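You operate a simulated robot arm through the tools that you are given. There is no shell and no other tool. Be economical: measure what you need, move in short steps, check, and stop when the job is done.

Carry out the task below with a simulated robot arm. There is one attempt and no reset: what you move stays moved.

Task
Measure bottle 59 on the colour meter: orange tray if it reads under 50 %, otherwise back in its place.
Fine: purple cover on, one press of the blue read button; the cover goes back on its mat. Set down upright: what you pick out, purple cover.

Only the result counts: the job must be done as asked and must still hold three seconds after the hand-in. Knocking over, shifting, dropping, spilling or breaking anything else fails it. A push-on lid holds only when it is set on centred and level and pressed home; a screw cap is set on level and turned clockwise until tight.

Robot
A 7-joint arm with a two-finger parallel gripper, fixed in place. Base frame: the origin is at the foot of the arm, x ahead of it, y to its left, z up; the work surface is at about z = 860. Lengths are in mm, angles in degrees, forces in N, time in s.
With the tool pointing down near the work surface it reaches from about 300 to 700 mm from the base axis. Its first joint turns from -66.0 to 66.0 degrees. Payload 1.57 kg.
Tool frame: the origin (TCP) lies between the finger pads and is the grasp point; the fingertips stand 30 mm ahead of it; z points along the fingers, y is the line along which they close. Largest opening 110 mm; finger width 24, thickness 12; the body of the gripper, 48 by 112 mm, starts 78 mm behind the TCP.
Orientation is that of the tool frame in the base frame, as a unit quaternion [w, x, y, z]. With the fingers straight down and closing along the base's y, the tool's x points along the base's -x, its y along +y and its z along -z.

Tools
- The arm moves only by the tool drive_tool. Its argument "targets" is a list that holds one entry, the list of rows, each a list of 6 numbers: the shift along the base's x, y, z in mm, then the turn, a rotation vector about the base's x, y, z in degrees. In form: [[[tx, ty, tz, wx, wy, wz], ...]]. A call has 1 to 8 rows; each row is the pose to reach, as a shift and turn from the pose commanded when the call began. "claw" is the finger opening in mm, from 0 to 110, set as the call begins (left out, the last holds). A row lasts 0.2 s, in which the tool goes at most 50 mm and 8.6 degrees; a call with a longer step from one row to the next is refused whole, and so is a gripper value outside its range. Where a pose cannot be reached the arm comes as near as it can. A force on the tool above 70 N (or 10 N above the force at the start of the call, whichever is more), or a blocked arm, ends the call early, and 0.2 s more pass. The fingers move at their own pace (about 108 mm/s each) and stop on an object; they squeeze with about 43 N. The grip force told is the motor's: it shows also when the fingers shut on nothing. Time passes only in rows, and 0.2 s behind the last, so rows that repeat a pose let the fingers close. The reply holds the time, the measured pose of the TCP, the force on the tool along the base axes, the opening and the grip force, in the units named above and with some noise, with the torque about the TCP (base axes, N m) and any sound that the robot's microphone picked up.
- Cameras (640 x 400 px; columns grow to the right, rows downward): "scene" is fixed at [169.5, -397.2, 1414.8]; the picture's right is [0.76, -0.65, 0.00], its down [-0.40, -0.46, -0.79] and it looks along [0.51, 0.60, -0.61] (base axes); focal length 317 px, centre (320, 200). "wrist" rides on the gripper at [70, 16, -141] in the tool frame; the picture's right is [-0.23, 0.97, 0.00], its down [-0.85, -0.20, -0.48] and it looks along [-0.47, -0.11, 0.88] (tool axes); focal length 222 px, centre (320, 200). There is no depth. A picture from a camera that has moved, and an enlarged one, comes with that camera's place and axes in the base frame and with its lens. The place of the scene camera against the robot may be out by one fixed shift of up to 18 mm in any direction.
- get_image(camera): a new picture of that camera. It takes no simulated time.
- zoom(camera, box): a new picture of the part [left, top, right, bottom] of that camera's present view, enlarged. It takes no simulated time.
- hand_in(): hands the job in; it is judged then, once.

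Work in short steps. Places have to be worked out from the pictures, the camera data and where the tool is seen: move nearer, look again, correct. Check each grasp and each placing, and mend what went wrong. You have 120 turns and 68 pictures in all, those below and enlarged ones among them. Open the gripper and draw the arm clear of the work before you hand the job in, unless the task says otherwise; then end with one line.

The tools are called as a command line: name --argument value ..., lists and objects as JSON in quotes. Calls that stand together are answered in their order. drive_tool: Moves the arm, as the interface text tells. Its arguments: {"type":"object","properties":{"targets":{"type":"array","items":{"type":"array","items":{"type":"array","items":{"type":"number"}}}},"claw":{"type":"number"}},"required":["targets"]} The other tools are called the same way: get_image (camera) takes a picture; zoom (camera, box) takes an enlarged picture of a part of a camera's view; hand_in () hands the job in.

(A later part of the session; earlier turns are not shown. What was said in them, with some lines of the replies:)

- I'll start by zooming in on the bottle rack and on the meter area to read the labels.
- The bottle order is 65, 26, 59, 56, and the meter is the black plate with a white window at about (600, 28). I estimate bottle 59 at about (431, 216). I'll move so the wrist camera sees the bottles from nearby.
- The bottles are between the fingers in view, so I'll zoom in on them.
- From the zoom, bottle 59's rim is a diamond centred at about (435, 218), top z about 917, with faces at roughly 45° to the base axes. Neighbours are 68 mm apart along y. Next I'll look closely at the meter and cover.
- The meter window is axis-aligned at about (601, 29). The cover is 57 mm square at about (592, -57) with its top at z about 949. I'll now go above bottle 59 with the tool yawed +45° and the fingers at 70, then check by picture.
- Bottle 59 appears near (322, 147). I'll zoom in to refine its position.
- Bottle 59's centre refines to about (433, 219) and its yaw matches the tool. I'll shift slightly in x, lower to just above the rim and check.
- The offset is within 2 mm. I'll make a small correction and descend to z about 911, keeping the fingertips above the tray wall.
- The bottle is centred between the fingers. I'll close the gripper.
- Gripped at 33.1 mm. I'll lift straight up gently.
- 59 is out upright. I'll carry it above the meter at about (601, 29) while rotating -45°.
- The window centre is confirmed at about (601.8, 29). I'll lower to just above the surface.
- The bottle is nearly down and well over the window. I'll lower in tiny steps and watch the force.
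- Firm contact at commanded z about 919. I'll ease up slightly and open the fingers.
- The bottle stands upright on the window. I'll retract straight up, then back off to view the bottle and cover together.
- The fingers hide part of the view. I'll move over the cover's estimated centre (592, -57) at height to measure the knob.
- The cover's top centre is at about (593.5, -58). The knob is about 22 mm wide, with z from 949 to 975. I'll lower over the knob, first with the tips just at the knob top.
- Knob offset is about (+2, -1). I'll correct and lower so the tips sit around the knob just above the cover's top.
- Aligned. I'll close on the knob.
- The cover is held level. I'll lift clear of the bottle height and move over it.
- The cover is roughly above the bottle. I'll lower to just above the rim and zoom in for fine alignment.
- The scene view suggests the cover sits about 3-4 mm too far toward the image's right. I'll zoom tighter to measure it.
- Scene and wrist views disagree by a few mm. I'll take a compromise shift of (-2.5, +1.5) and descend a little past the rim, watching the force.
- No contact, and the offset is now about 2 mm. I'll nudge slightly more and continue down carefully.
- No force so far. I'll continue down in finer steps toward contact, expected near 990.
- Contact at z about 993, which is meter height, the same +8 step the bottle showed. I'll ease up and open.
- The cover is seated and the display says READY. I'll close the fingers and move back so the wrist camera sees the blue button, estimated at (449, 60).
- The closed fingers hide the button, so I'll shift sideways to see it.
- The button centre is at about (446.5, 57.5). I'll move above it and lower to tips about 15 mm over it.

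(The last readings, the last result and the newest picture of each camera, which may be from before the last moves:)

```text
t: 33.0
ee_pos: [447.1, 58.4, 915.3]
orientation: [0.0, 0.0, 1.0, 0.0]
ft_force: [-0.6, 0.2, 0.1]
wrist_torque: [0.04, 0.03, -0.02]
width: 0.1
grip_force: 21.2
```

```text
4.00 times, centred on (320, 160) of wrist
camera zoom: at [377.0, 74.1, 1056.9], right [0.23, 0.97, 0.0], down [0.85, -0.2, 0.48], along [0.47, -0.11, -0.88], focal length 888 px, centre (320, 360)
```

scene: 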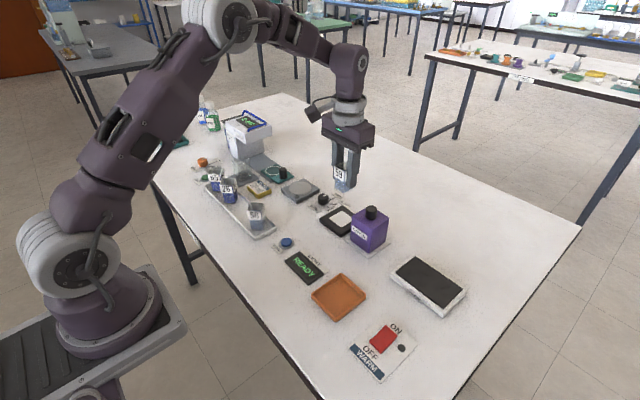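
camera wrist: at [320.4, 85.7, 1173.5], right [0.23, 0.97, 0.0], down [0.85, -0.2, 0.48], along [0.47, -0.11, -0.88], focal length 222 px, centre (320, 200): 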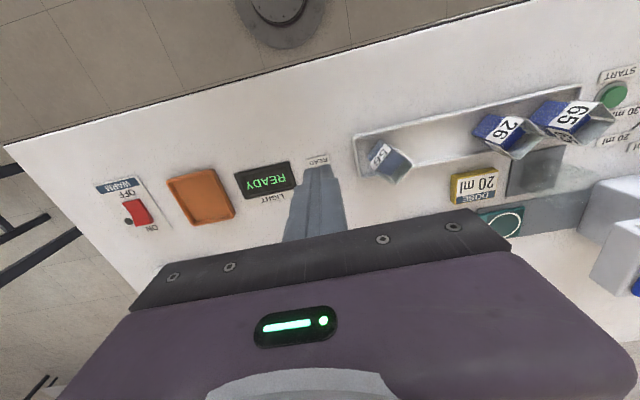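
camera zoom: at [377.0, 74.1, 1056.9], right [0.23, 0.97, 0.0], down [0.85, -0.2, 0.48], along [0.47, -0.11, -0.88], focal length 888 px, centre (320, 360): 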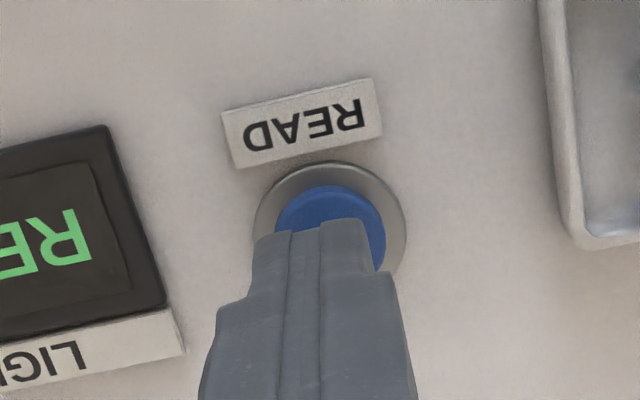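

Aligned apart from about 1.5 mm in y. I'll descend slowly.

drive_tool --targets '[[[0, 1.5, -3, 0, 0, 0], [0, 1.5, -6, 0, 0, 0], [0, 1.5, -9, 0, 0, 0], [0, 1.5, -11, 0, 0, 0]]]'

zoom --camera "scene" --box '[260, 215, 320, 275]'

```text
t: 34.0
ee_pos: [446.0, 58.4, 905.3]
orientation: [0.0, 0.0, 1.0, 0.001]
ft_force: [-0.4, -0.5, -0.8]
wrist_torque: [0.03, -0.02, -0.03]
width: 0.1
grip_force: 21.8
```

```text
6.67 times, centred on (290, 245) of scene
camera zoom: at [169.5, -397.2, 1414.8], right [0.76, -0.65, 0.0], down [-0.4, -0.46, -0.79], along [0.51, 0.6, -0.61], focal length 2114 px, centre (520, -100)
```

zoom: 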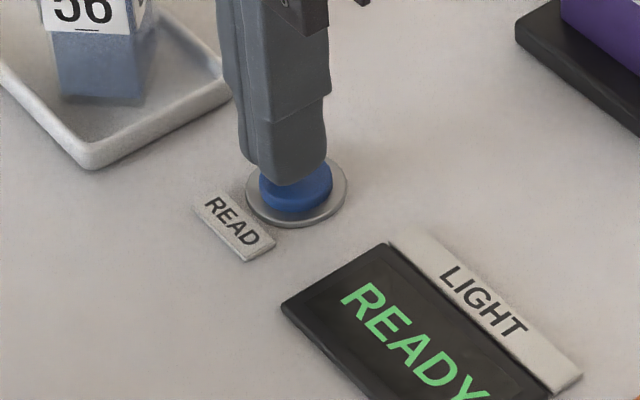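

Nearly touching. I'll press in 1 mm steps and listen for a click.

drive_tool --targets '[[[0, 0, -1, 0, 0, 0], [0, 0, -2, 0, 0, 0], [0, 0, -3, 0, 0, 0], [0, 0, -4, 0, 0, 0]]]'

```text
t: 35.0
ee_pos: [447.1, 59.8, 902.8]
orientation: [0.001, 0.0, 1.0, 0.0]
ft_force: [0.4, -0.4, -0.5]
wrist_torque: [0.01, 0.0, 0.04]
width: 0.3
grip_force: 20.8
```

drive_tool --targets '[[[0, 0, -1, 0, 0, 0], [0, 0, -2, 0, 0, 0], [0, 0, -3, 0, 0, 0]]]'

```text
t: 35.8
ee_pos: [447.0, 59.5, 898.7]
orientation: [0.0, 0.001, 1.0, 0.0]
ft_force: [0.2, -0.6, 0.5]
wrist_torque: [0.03, -0.02, 0.02]
width: 0.1
grip_force: 21.6
```

No force yet, so I'll continue.

drive_tool --targets '[[[0, 0, -1, 0, 0, 0], [0, 0, -2, 0, 0, 0]]]'

zoom --camera "scene" --box '[260, 215, 320, 275]'

```text
t: 36.4
ee_pos: [446.3, 58.9, 896.8]
orientation: [0.0, 0.0, 1.0, 0.0]
ft_force: [0.8, -0.4, 0.0]
wrist_torque: [0.04, -0.01, 0.01]
width: 0.0
grip_force: 21.2
```

```text
6.67 times, centred on (290, 245) of scene
camera zoom: at [169.5, -397.2, 1414.8], right [0.76, -0.65, 0.0], down [-0.4, -0.46, -0.79], along [0.51, 0.6, -0.61], focal length 2114 px, centre (520, -100)
```

zoom: 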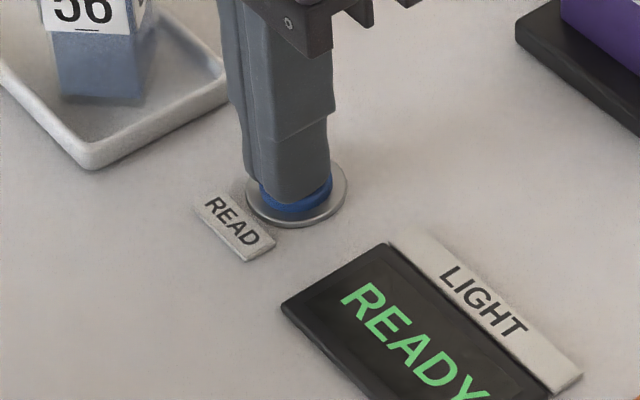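

drive_tool --targets '[[[0, 0, -1, 0, 0, 0], [0, 0, -1.5, 0, 0, 0]]]'

drive_tool --targets '[[[0, 0, -0.7, 0, 0, 0], [0, 0, -1.5, 0, 0, 0]]]'

```text
t: 37.0
ee_pos: [446.5, 59.8, 896.3]
orientation: [0.0, 0.0, 1.0, 0.0]
ft_force: [-0.3, -1.2, 2.4]
wrist_torque: [-0.04, 0.0, -0.02]
width: 0.1
grip_force: 21.5
heard: click
```

```text
t: 37.6
ee_pos: [446.2, 60.2, 894.6]
orientation: [-0.001, 0.0, 1.0, 0.001]
ft_force: [-2.0, -1.1, 3.5]
wrist_torque: [0.04, 0.07, -0.01]
width: 0.1
grip_force: 21.1
```

A click was heard, so the single press is done. I'll lift straight off and read the display.

drive_tool --targets '[[[0, 0, 10, 0, 0, 0], [0, 0, 40, 0, 0, 0], [0, 0, 80, 0, 0, 0], [0, 0, 120, 0, 0, 0], [0, 0, 160, 0, 0, 0]]]'

zoom --camera "scene" --box '[260, 225, 350, 295]'

```text
t: 38.8
ee_pos: [446.2, 58.7, 1055.4]
orientation: [0.0, 0.0, 1.0, 0.0]
ft_force: [0.3, -0.5, 0.2]
wrist_torque: [0.05, 0.03, 0.02]
width: 0.0
grip_force: 21.1
```

```text
5.71 times, centred on (305, 260) of scene
camera zoom: at [169.5, -397.2, 1414.8], right [0.76, -0.65, 0.0], down [-0.4, -0.46, -0.79], along [0.51, 0.6, -0.61], focal length 1812 px, centre (406, -143)
```

zoom: 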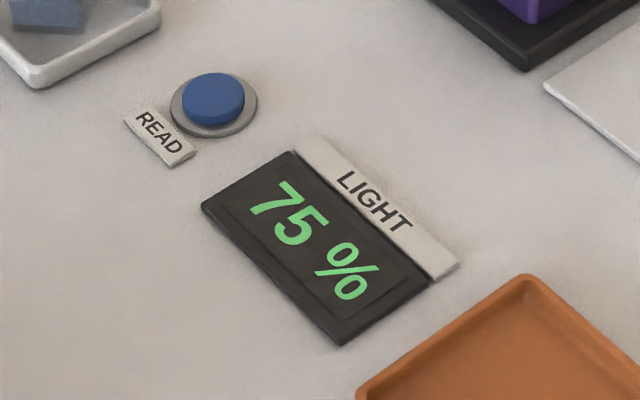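

It reads 75 %, which is not under 50, so 59 goes back in its place. First I'll remove the cover, moving above it with the fingers open.

drive_tool --targets '[[[35, -6, 0, 0, 0, 0], [75, -14, 0, 0, 0, 0], [115, -22, 0, 0, 0, 0], [145, -28, 0, 0, 0, 0], [151.8, -28.5, 0, 0, 0, 0], [151.8, -28.5, -30, 0, 0, 0], [151.8, -28.5, -30, 0, 0, 0]]]' --claw 48

zoom --camera "wrist" --box '[200, 80, 440, 230]'

```text
t: 40.4
ee_pos: [598.1, 31.8, 1024.2]
orientation: [0.0, 0.0, 1.0, -0.001]
ft_force: [-0.5, -0.2, 0.0]
wrist_torque: [0.01, -0.01, -0.02]
width: 48.0
grip_force: 0.0
```

```text
2.67 times, centred on (320, 155) of wrist
camera zoom: at [528.1, 46.1, 1163.8], right [0.23, 0.97, 0.0], down [0.86, -0.2, 0.48], along [0.47, -0.11, -0.88], focal length 592 px, centre (320, 320)
```

zoom: 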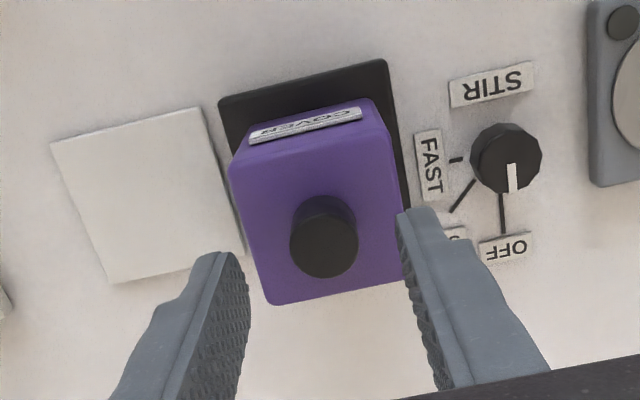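

The cover's knob is right under the tool. I'll descend and grip it.

drive_tool --targets '[[[0, 0.5, -12, 0, 0, 0], [0, 0.5, -24, 0, 0, 0], [0, 0.5, -30.5, 0, 0, 0], [0, 0.5, -30.5, 0, 0, 0]]]'

drive_tool --targets '[[[0, 0, 0, 0, 0, 0], [0, 0, 0, 0, 0, 0], [0, 0, 0, 0, 0, 0]]]' --claw 8

drive_tool --targets '[[[0, 0, 5, 0, 0, 0], [0, 0, 15, 0, 0, 0], [0, 0, 30, 0, 0, 0], [0, 0, 45, 0, 0, 0], [0, 0, 60, 0, 0, 0], [0, 0, 75, 0, 0, 0], [0, 0, 80, 0, 0, 0]]]'

zoom --camera "scene" --box '[290, 130, 410, 260]'

```text
t: 41.4
ee_pos: [599.5, 32.3, 993.7]
orientation: [0.0, -0.001, 1.0, 0.0]
ft_force: [0.0, 0.0, -0.7]
wrist_torque: [-0.01, -0.01, 0.02]
width: 48.0
grip_force: 0.1
```

```text
t: 42.2
ee_pos: [597.7, 32.2, 992.4]
orientation: [0.0, 0.0, 1.0, 0.0]
ft_force: [-0.5, 0.0, 0.4]
wrist_torque: [0.07, -0.04, 0.01]
width: 23.6
grip_force: 35.6
```

```text
t: 43.8
ee_pos: [599.9, 31.3, 1074.6]
orientation: [0.0, -0.001, 1.0, 0.001]
ft_force: [0.2, -0.8, 0.4]
wrist_torque: [0.0, 0.0, 0.0]
width: 23.4
grip_force: 35.7
```

```text
3.08 times, centred on (350, 195) of scene
camera zoom: at [169.5, -397.2, 1414.8], right [0.76, -0.65, 0.0], down [-0.4, -0.46, -0.79], along [0.51, 0.6, -0.61], focal length 976 px, centre (228, 215)
```

zoom: 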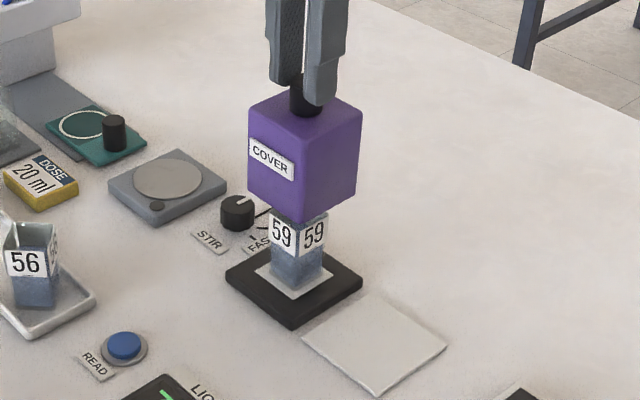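

The bottle still stands and the cover is lifted clear. I'll move it over the mat and lower to near contact (cmd z about 985).

drive_tool --targets '[[[0, -15, 0, 0, 0, 0], [-1, -45, 0, 0, 0, 0], [-2, -75, 0, 0, 0, 0], [-2.5, -90, 0, 0, 0, 0], [-2.5, -90, -30, 0, 0, 0], [-2.5, -90, -60, 0, 0, 0], [-2.5, -90, -78, 0, 0, 0], [-2.5, -90, -82, 0, 0, 0]]]'

zoom --camera "scene" --box '[320, 170, 410, 260]'

```text
t: 45.6
ee_pos: [596.8, -58.4, 989.6]
orientation: [-0.001, 0.0, 1.0, 0.0]
ft_force: [-0.7, -0.3, -0.2]
wrist_torque: [0.04, 0.01, 0.01]
width: 23.3
grip_force: 35.0
```

```text
4.44 times, centred on (365, 215) of scene
camera zoom: at [169.5, -397.2, 1414.8], right [0.76, -0.65, 0.0], down [-0.4, -0.46, -0.79], along [0.51, 0.6, -0.61], focal length 1410 px, centre (120, 133)
```

zoom: 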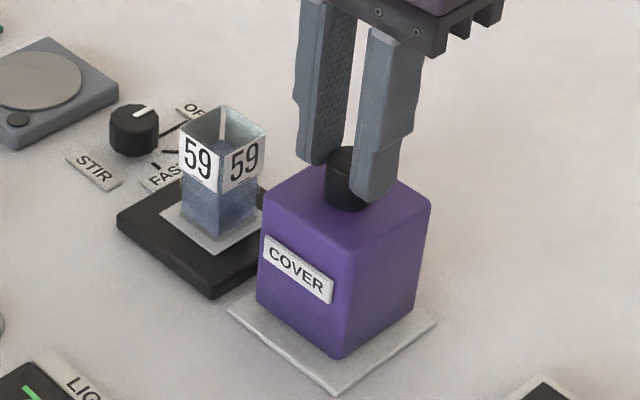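

Centred over the mat. I'll lower the last few mm.

drive_tool --targets '[[[0, 0, -3, 0, 0, 0], [0, 0, -5, 0, 0, 0], [0, 0, -6.5, 0, 0, 0]]]'

```text
t: 46.4
ee_pos: [595.4, -58.9, 984.6]
orientation: [-0.001, 0.0, 1.0, 0.0]
ft_force: [-0.2, 0.2, 0.4]
wrist_torque: [0.01, 0.04, -0.02]
width: 23.5
grip_force: 35.9
```

drive_tool --targets '[[[0, 0, -0.5, 0, 0, 0], [0, 0, -1, 0, 0, 0]]]'

```text
t: 47.0
ee_pos: [595.7, -59.0, 985.2]
orientation: [0.001, -0.001, 1.0, -0.001]
ft_force: [-2.9, -2.5, 11.2]
wrist_torque: [-0.05, 0.37, 0.08]
width: 23.7
grip_force: 35.4
```

Contact on the mat. I'll ease slightly, release and rise clear.

drive_tool --targets '[[[0, 0, 0.7, 0, 0, 0], [0, 0, 0.7, 0, 0, 0]]]'

drive_tool --targets '[[[0, 0, 0, 0, 0, 0], [0, 0, 0, 0, 0, 0], [0, 0, 20, 0, 0, 0], [0, 0, 50, 0, 0, 0], [0, 0, 75, 0, 0, 0]]]' --claw 52

zoom --camera "wrist" --box '[200, 80, 440, 230]'

```text
t: 47.6
ee_pos: [595.7, -58.3, 983.7]
orientation: [0.0, 0.0, 1.0, 0.001]
ft_force: [0.6, -2.3, 8.6]
wrist_torque: [-0.15, -0.03, 0.03]
width: 23.4
grip_force: 35.8
```

```text
t: 48.8
ee_pos: [595.4, -56.1, 1060.6]
orientation: [0.0, 0.0, 1.0, 0.0]
ft_force: [-0.9, 0.5, -0.5]
wrist_torque: [0.03, 0.04, 0.02]
width: 52.1
grip_force: 0.0
```

```text
2.67 times, centred on (320, 155) of wrist
camera zoom: at [525.3, -40.7, 1201.3], right [0.23, 0.97, 0.0], down [0.85, -0.2, 0.48], along [0.47, -0.11, -0.88], focal length 592 px, centre (320, 320)
```

zoom: 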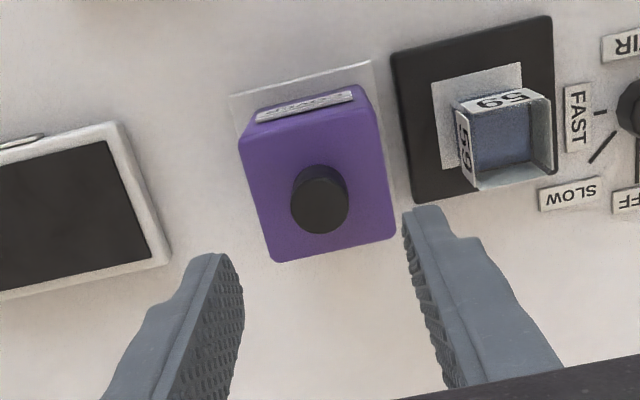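

The cover is back on its mat. I'll go above bottle 59 and lower to just above the rim.

drive_tool --targets '[[[2, 30, 0, 0, 0, 0], [4, 62, 0, 0, 0, 0], [5.7, 87.7, 0, 0, 0, 0], [5.7, 87.7, -40, 0, 0, 0], [5.7, 87.7, -80, 0, 0, 0], [5.7, 87.7, -98, 0, 0, 0], [5.7, 87.7, -98, 0, 0, 0]]]'

zoom --camera "wrist" --box '[200, 110, 440, 260]'

```text
t: 50.4
ee_pos: [601.5, 27.1, 960.4]
orientation: [0.0, 0.0, 1.0, 0.0]
ft_force: [0.7, 0.7, 0.8]
wrist_torque: [-0.02, 0.01, 0.03]
width: 52.1
grip_force: 0.0
```

```text
2.67 times, centred on (320, 185) of wrist
camera zoom: at [531.8, 43.9, 1102.6], right [0.23, 0.97, 0.0], down [0.86, -0.2, 0.48], along [0.47, -0.11, -0.88], focal length 592 px, centre (320, 240)
```

zoom: 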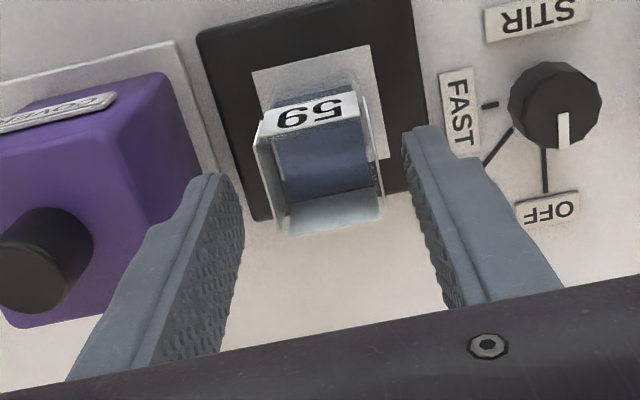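

Bottle centred as before. I'll descend to the release height and grip.

drive_tool --targets '[[[0, 0, -20, 0, 0, 0], [0, 0, -36, 0, 0, 0], [0, 0, -42.5, 0, 0, 0], [0, 0, -42.5, 0, 0, 0]]]'

drive_tool --targets '[[[0, 0, 0, 0, 0, 0], [0, 0, 0, 0, 0, 0], [0, 0, 0, 0, 0, 0]]]' --claw 20

drive_tool --targets '[[[0, 0, 5, 0, 0, 0], [0, 0, 20, 0, 0, 0], [0, 0, 40, 0, 0, 0], [0, 0, 60, 0, 0, 0], [0, 0, 80, 0, 0, 0], [0, 0, 91, 0, 0, 0], [0, 0, 92, 0, 0, 0]]]'

```text
t: 51.4
ee_pos: [600.8, 28.7, 920.1]
orientation: [0.0, -0.001, 1.0, 0.0]
ft_force: [0.1, -0.1, -0.2]
wrist_torque: [0.01, 0.03, 0.01]
width: 52.0
grip_force: 0.1
```

```text
t: 52.2
ee_pos: [602.5, 27.9, 919.2]
orientation: [0.0, 0.0, 1.0, -0.001]
ft_force: [0.0, 0.2, -0.5]
wrist_torque: [-0.03, 0.02, 0.0]
width: 33.1
grip_force: 41.1
```

```text
t: 53.8
ee_pos: [601.8, 28.9, 1011.5]
orientation: [0.0, 0.0, 1.0, 0.0]
ft_force: [0.4, -0.4, 0.0]
wrist_torque: [0.02, -0.03, 0.01]
width: 33.1
grip_force: 40.8
```

Bottle held. I'll return it along the reverse path to (431.5, 218.8) with +45° yaw.

drive_tool --targets '[[[-9, 10, 0, 0, 0, 2], [-28, 31, 0, 0, 0, 6.5], [-53, 59, 0, 0, 0, 13.5], [-80, 90, 0, 0, 0, 21], [-108, 121, 0, 0, 0, 29], [-135, 151, 0, 0, 0, 36], [-158, 176, 0, 0, 0, 42], [-170, 190, 0, 0, 0, 45]]]'

zoom --camera "scene" --box '[160, 100, 320, 260]'

zoom --camera "wrist" --box '[200, 90, 440, 240]'

```text
t: 55.6
ee_pos: [430.3, 219.7, 1011.6]
orientation: [0.0, -0.384, 0.923, 0.0]
ft_force: [-0.5, -0.9, -0.8]
wrist_torque: [0.01, -0.02, -0.02]
width: 33.2
grip_force: 41.2
```

```text
2.50 times, centred on (240, 180) of scene
camera zoom: at [169.5, -397.2, 1414.8], right [0.76, -0.65, 0.0], down [-0.4, -0.46, -0.79], along [0.51, 0.6, -0.61], focal length 793 px, centre (520, 250)
```

zoom: 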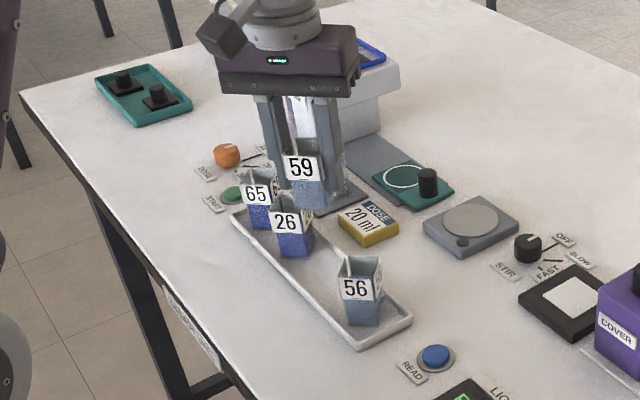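

```text
2.67 times, centred on (320, 165) of wrist
camera zoom: at [369.0, 182.0, 1152.5], right [-0.53, 0.85, 0.0], down [0.74, 0.46, 0.48], along [0.41, 0.25, -0.88], focal length 592 px, centre (320, 293)
```

zoom: 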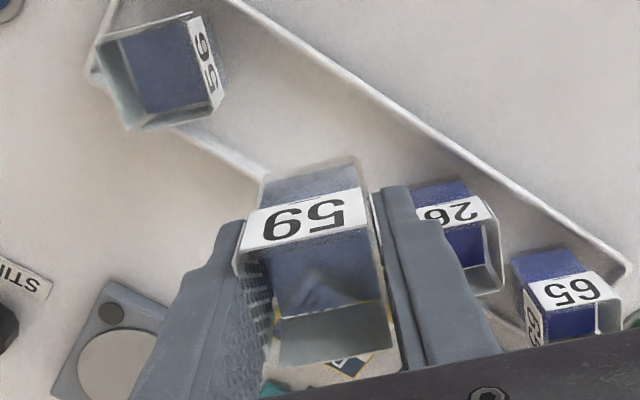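

The scene matches the original lift position. I'll lower straight down to just above the tray floor.

drive_tool --targets '[[[0, 0, -15, 0, 0, 0], [0, 0, -35, 0, 0, 0], [0, 0, -55, 0, 0, 0], [0, 0, -75, 0, 0, 0], [0, 0, -90, 0, 0, 0], [0, 0, -97, 0, 0, 0], [0, 0, -98, 0, 0, 0]]]'

drive_tool --targets '[[[0, 0, -1, 0, 0, 0], [0, 0, -2, 0, 0, 0]]]'

zoom --camera "scene" --box '[180, 140, 300, 260]'

```text
t: 57.2
ee_pos: [430.3, 218.5, 913.2]
orientation: [0.001, -0.383, 0.924, 0.0]
ft_force: [0.6, -0.5, -0.2]
wrist_torque: [0.02, 0.0, -0.01]
width: 33.2
grip_force: 41.6
```

```text
t: 57.8
ee_pos: [431.8, 218.8, 912.2]
orientation: [0.0, -0.382, 0.924, 0.0]
ft_force: [-2.5, -0.7, 10.1]
wrist_torque: [-0.05, 0.11, -0.02]
width: 33.1
grip_force: 41.2
```

```text
3.33 times, centred on (240, 200) of scene
camera zoom: at [169.3, -397.3, 1414.8], right [0.76, -0.65, 0.0], down [-0.4, -0.46, -0.79], along [0.51, 0.6, -0.61], focal length 1057 px, centre (587, 200)
```

zoom: 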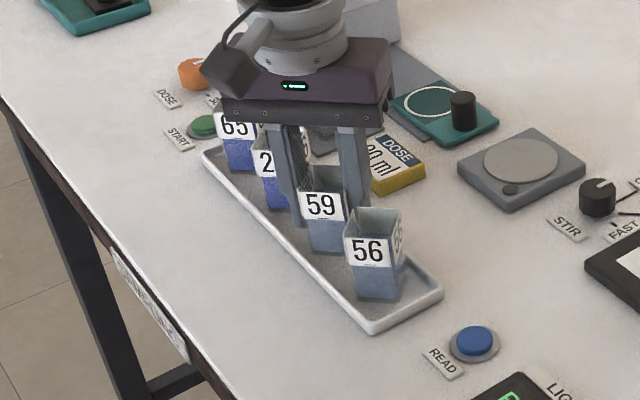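

59 stands in its slot within about 2 mm of its original spot. I'll ease up and release.

drive_tool --targets '[[[0, 0, 0.7, 0, 0, 0], [0, 0, 0.7, 0, 0, 0]]]'

drive_tool --targets '[[[0, 0, 0, 0, 0, 0], [0, 0, 0, 0, 0, 0], [0, 0, 20, 0, 0, 0], [0, 0, 60, 0, 0, 0], [0, 0, 100, 0, 0, 0], [0, 0, 145, 0, 0, 0], [0, 0, 190, 0, 0, 0]]]' --claw 56

zoom --camera "scene" --box '[180, 140, 300, 260]'

get_image --camera "scene"

```text
t: 58.4
ee_pos: [432.2, 218.6, 911.9]
orientation: [0.0, -0.382, 0.924, 0.0]
ft_force: [-0.1, 0.3, 2.6]
wrist_torque: [0.06, 0.0, 0.01]
width: 33.1
grip_force: 41.1
```

```text
t: 60.0
ee_pos: [430.8, 217.5, 1103.4]
orientation: [0.0, -0.383, 0.924, 0.0]
ft_force: [0.1, -0.4, 0.6]
wrist_torque: [-0.04, 0.02, 0.01]
width: 56.1
grip_force: 0.1
```

```text
3.33 times, centred on (240, 200) of scene
camera zoom: at [169.5, -397.2, 1414.8], right [0.76, -0.65, 0.0], down [-0.4, -0.46, -0.79], along [0.51, 0.6, -0.61], focal length 1057 px, centre (587, 200)
```

zoom: 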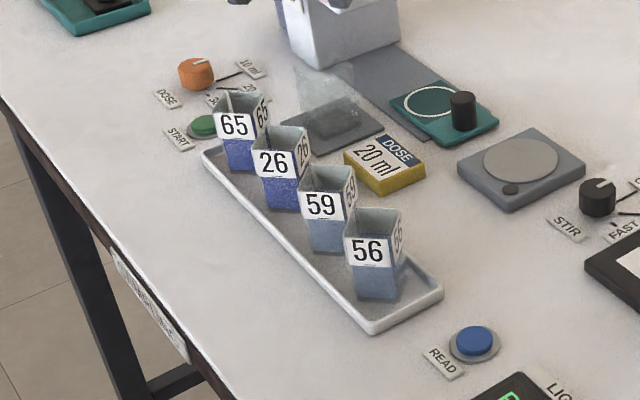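

```text
13 pictures are left
```

scene: 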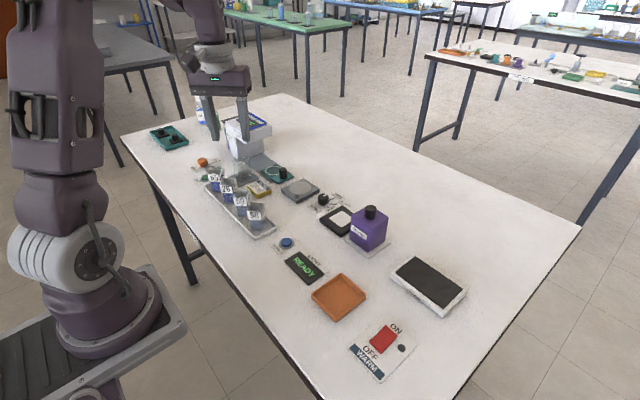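

The scene shows 59 upright in its place, the cover upright on its mat, everything else undisturbed and the arm clear. I'm handing in.

hand_in

```text
The job is handed in.
```

Bottle 59 read 75 % on the colour meter, so I put it back upright in its place in the rack; the purple cover is back on its mat.
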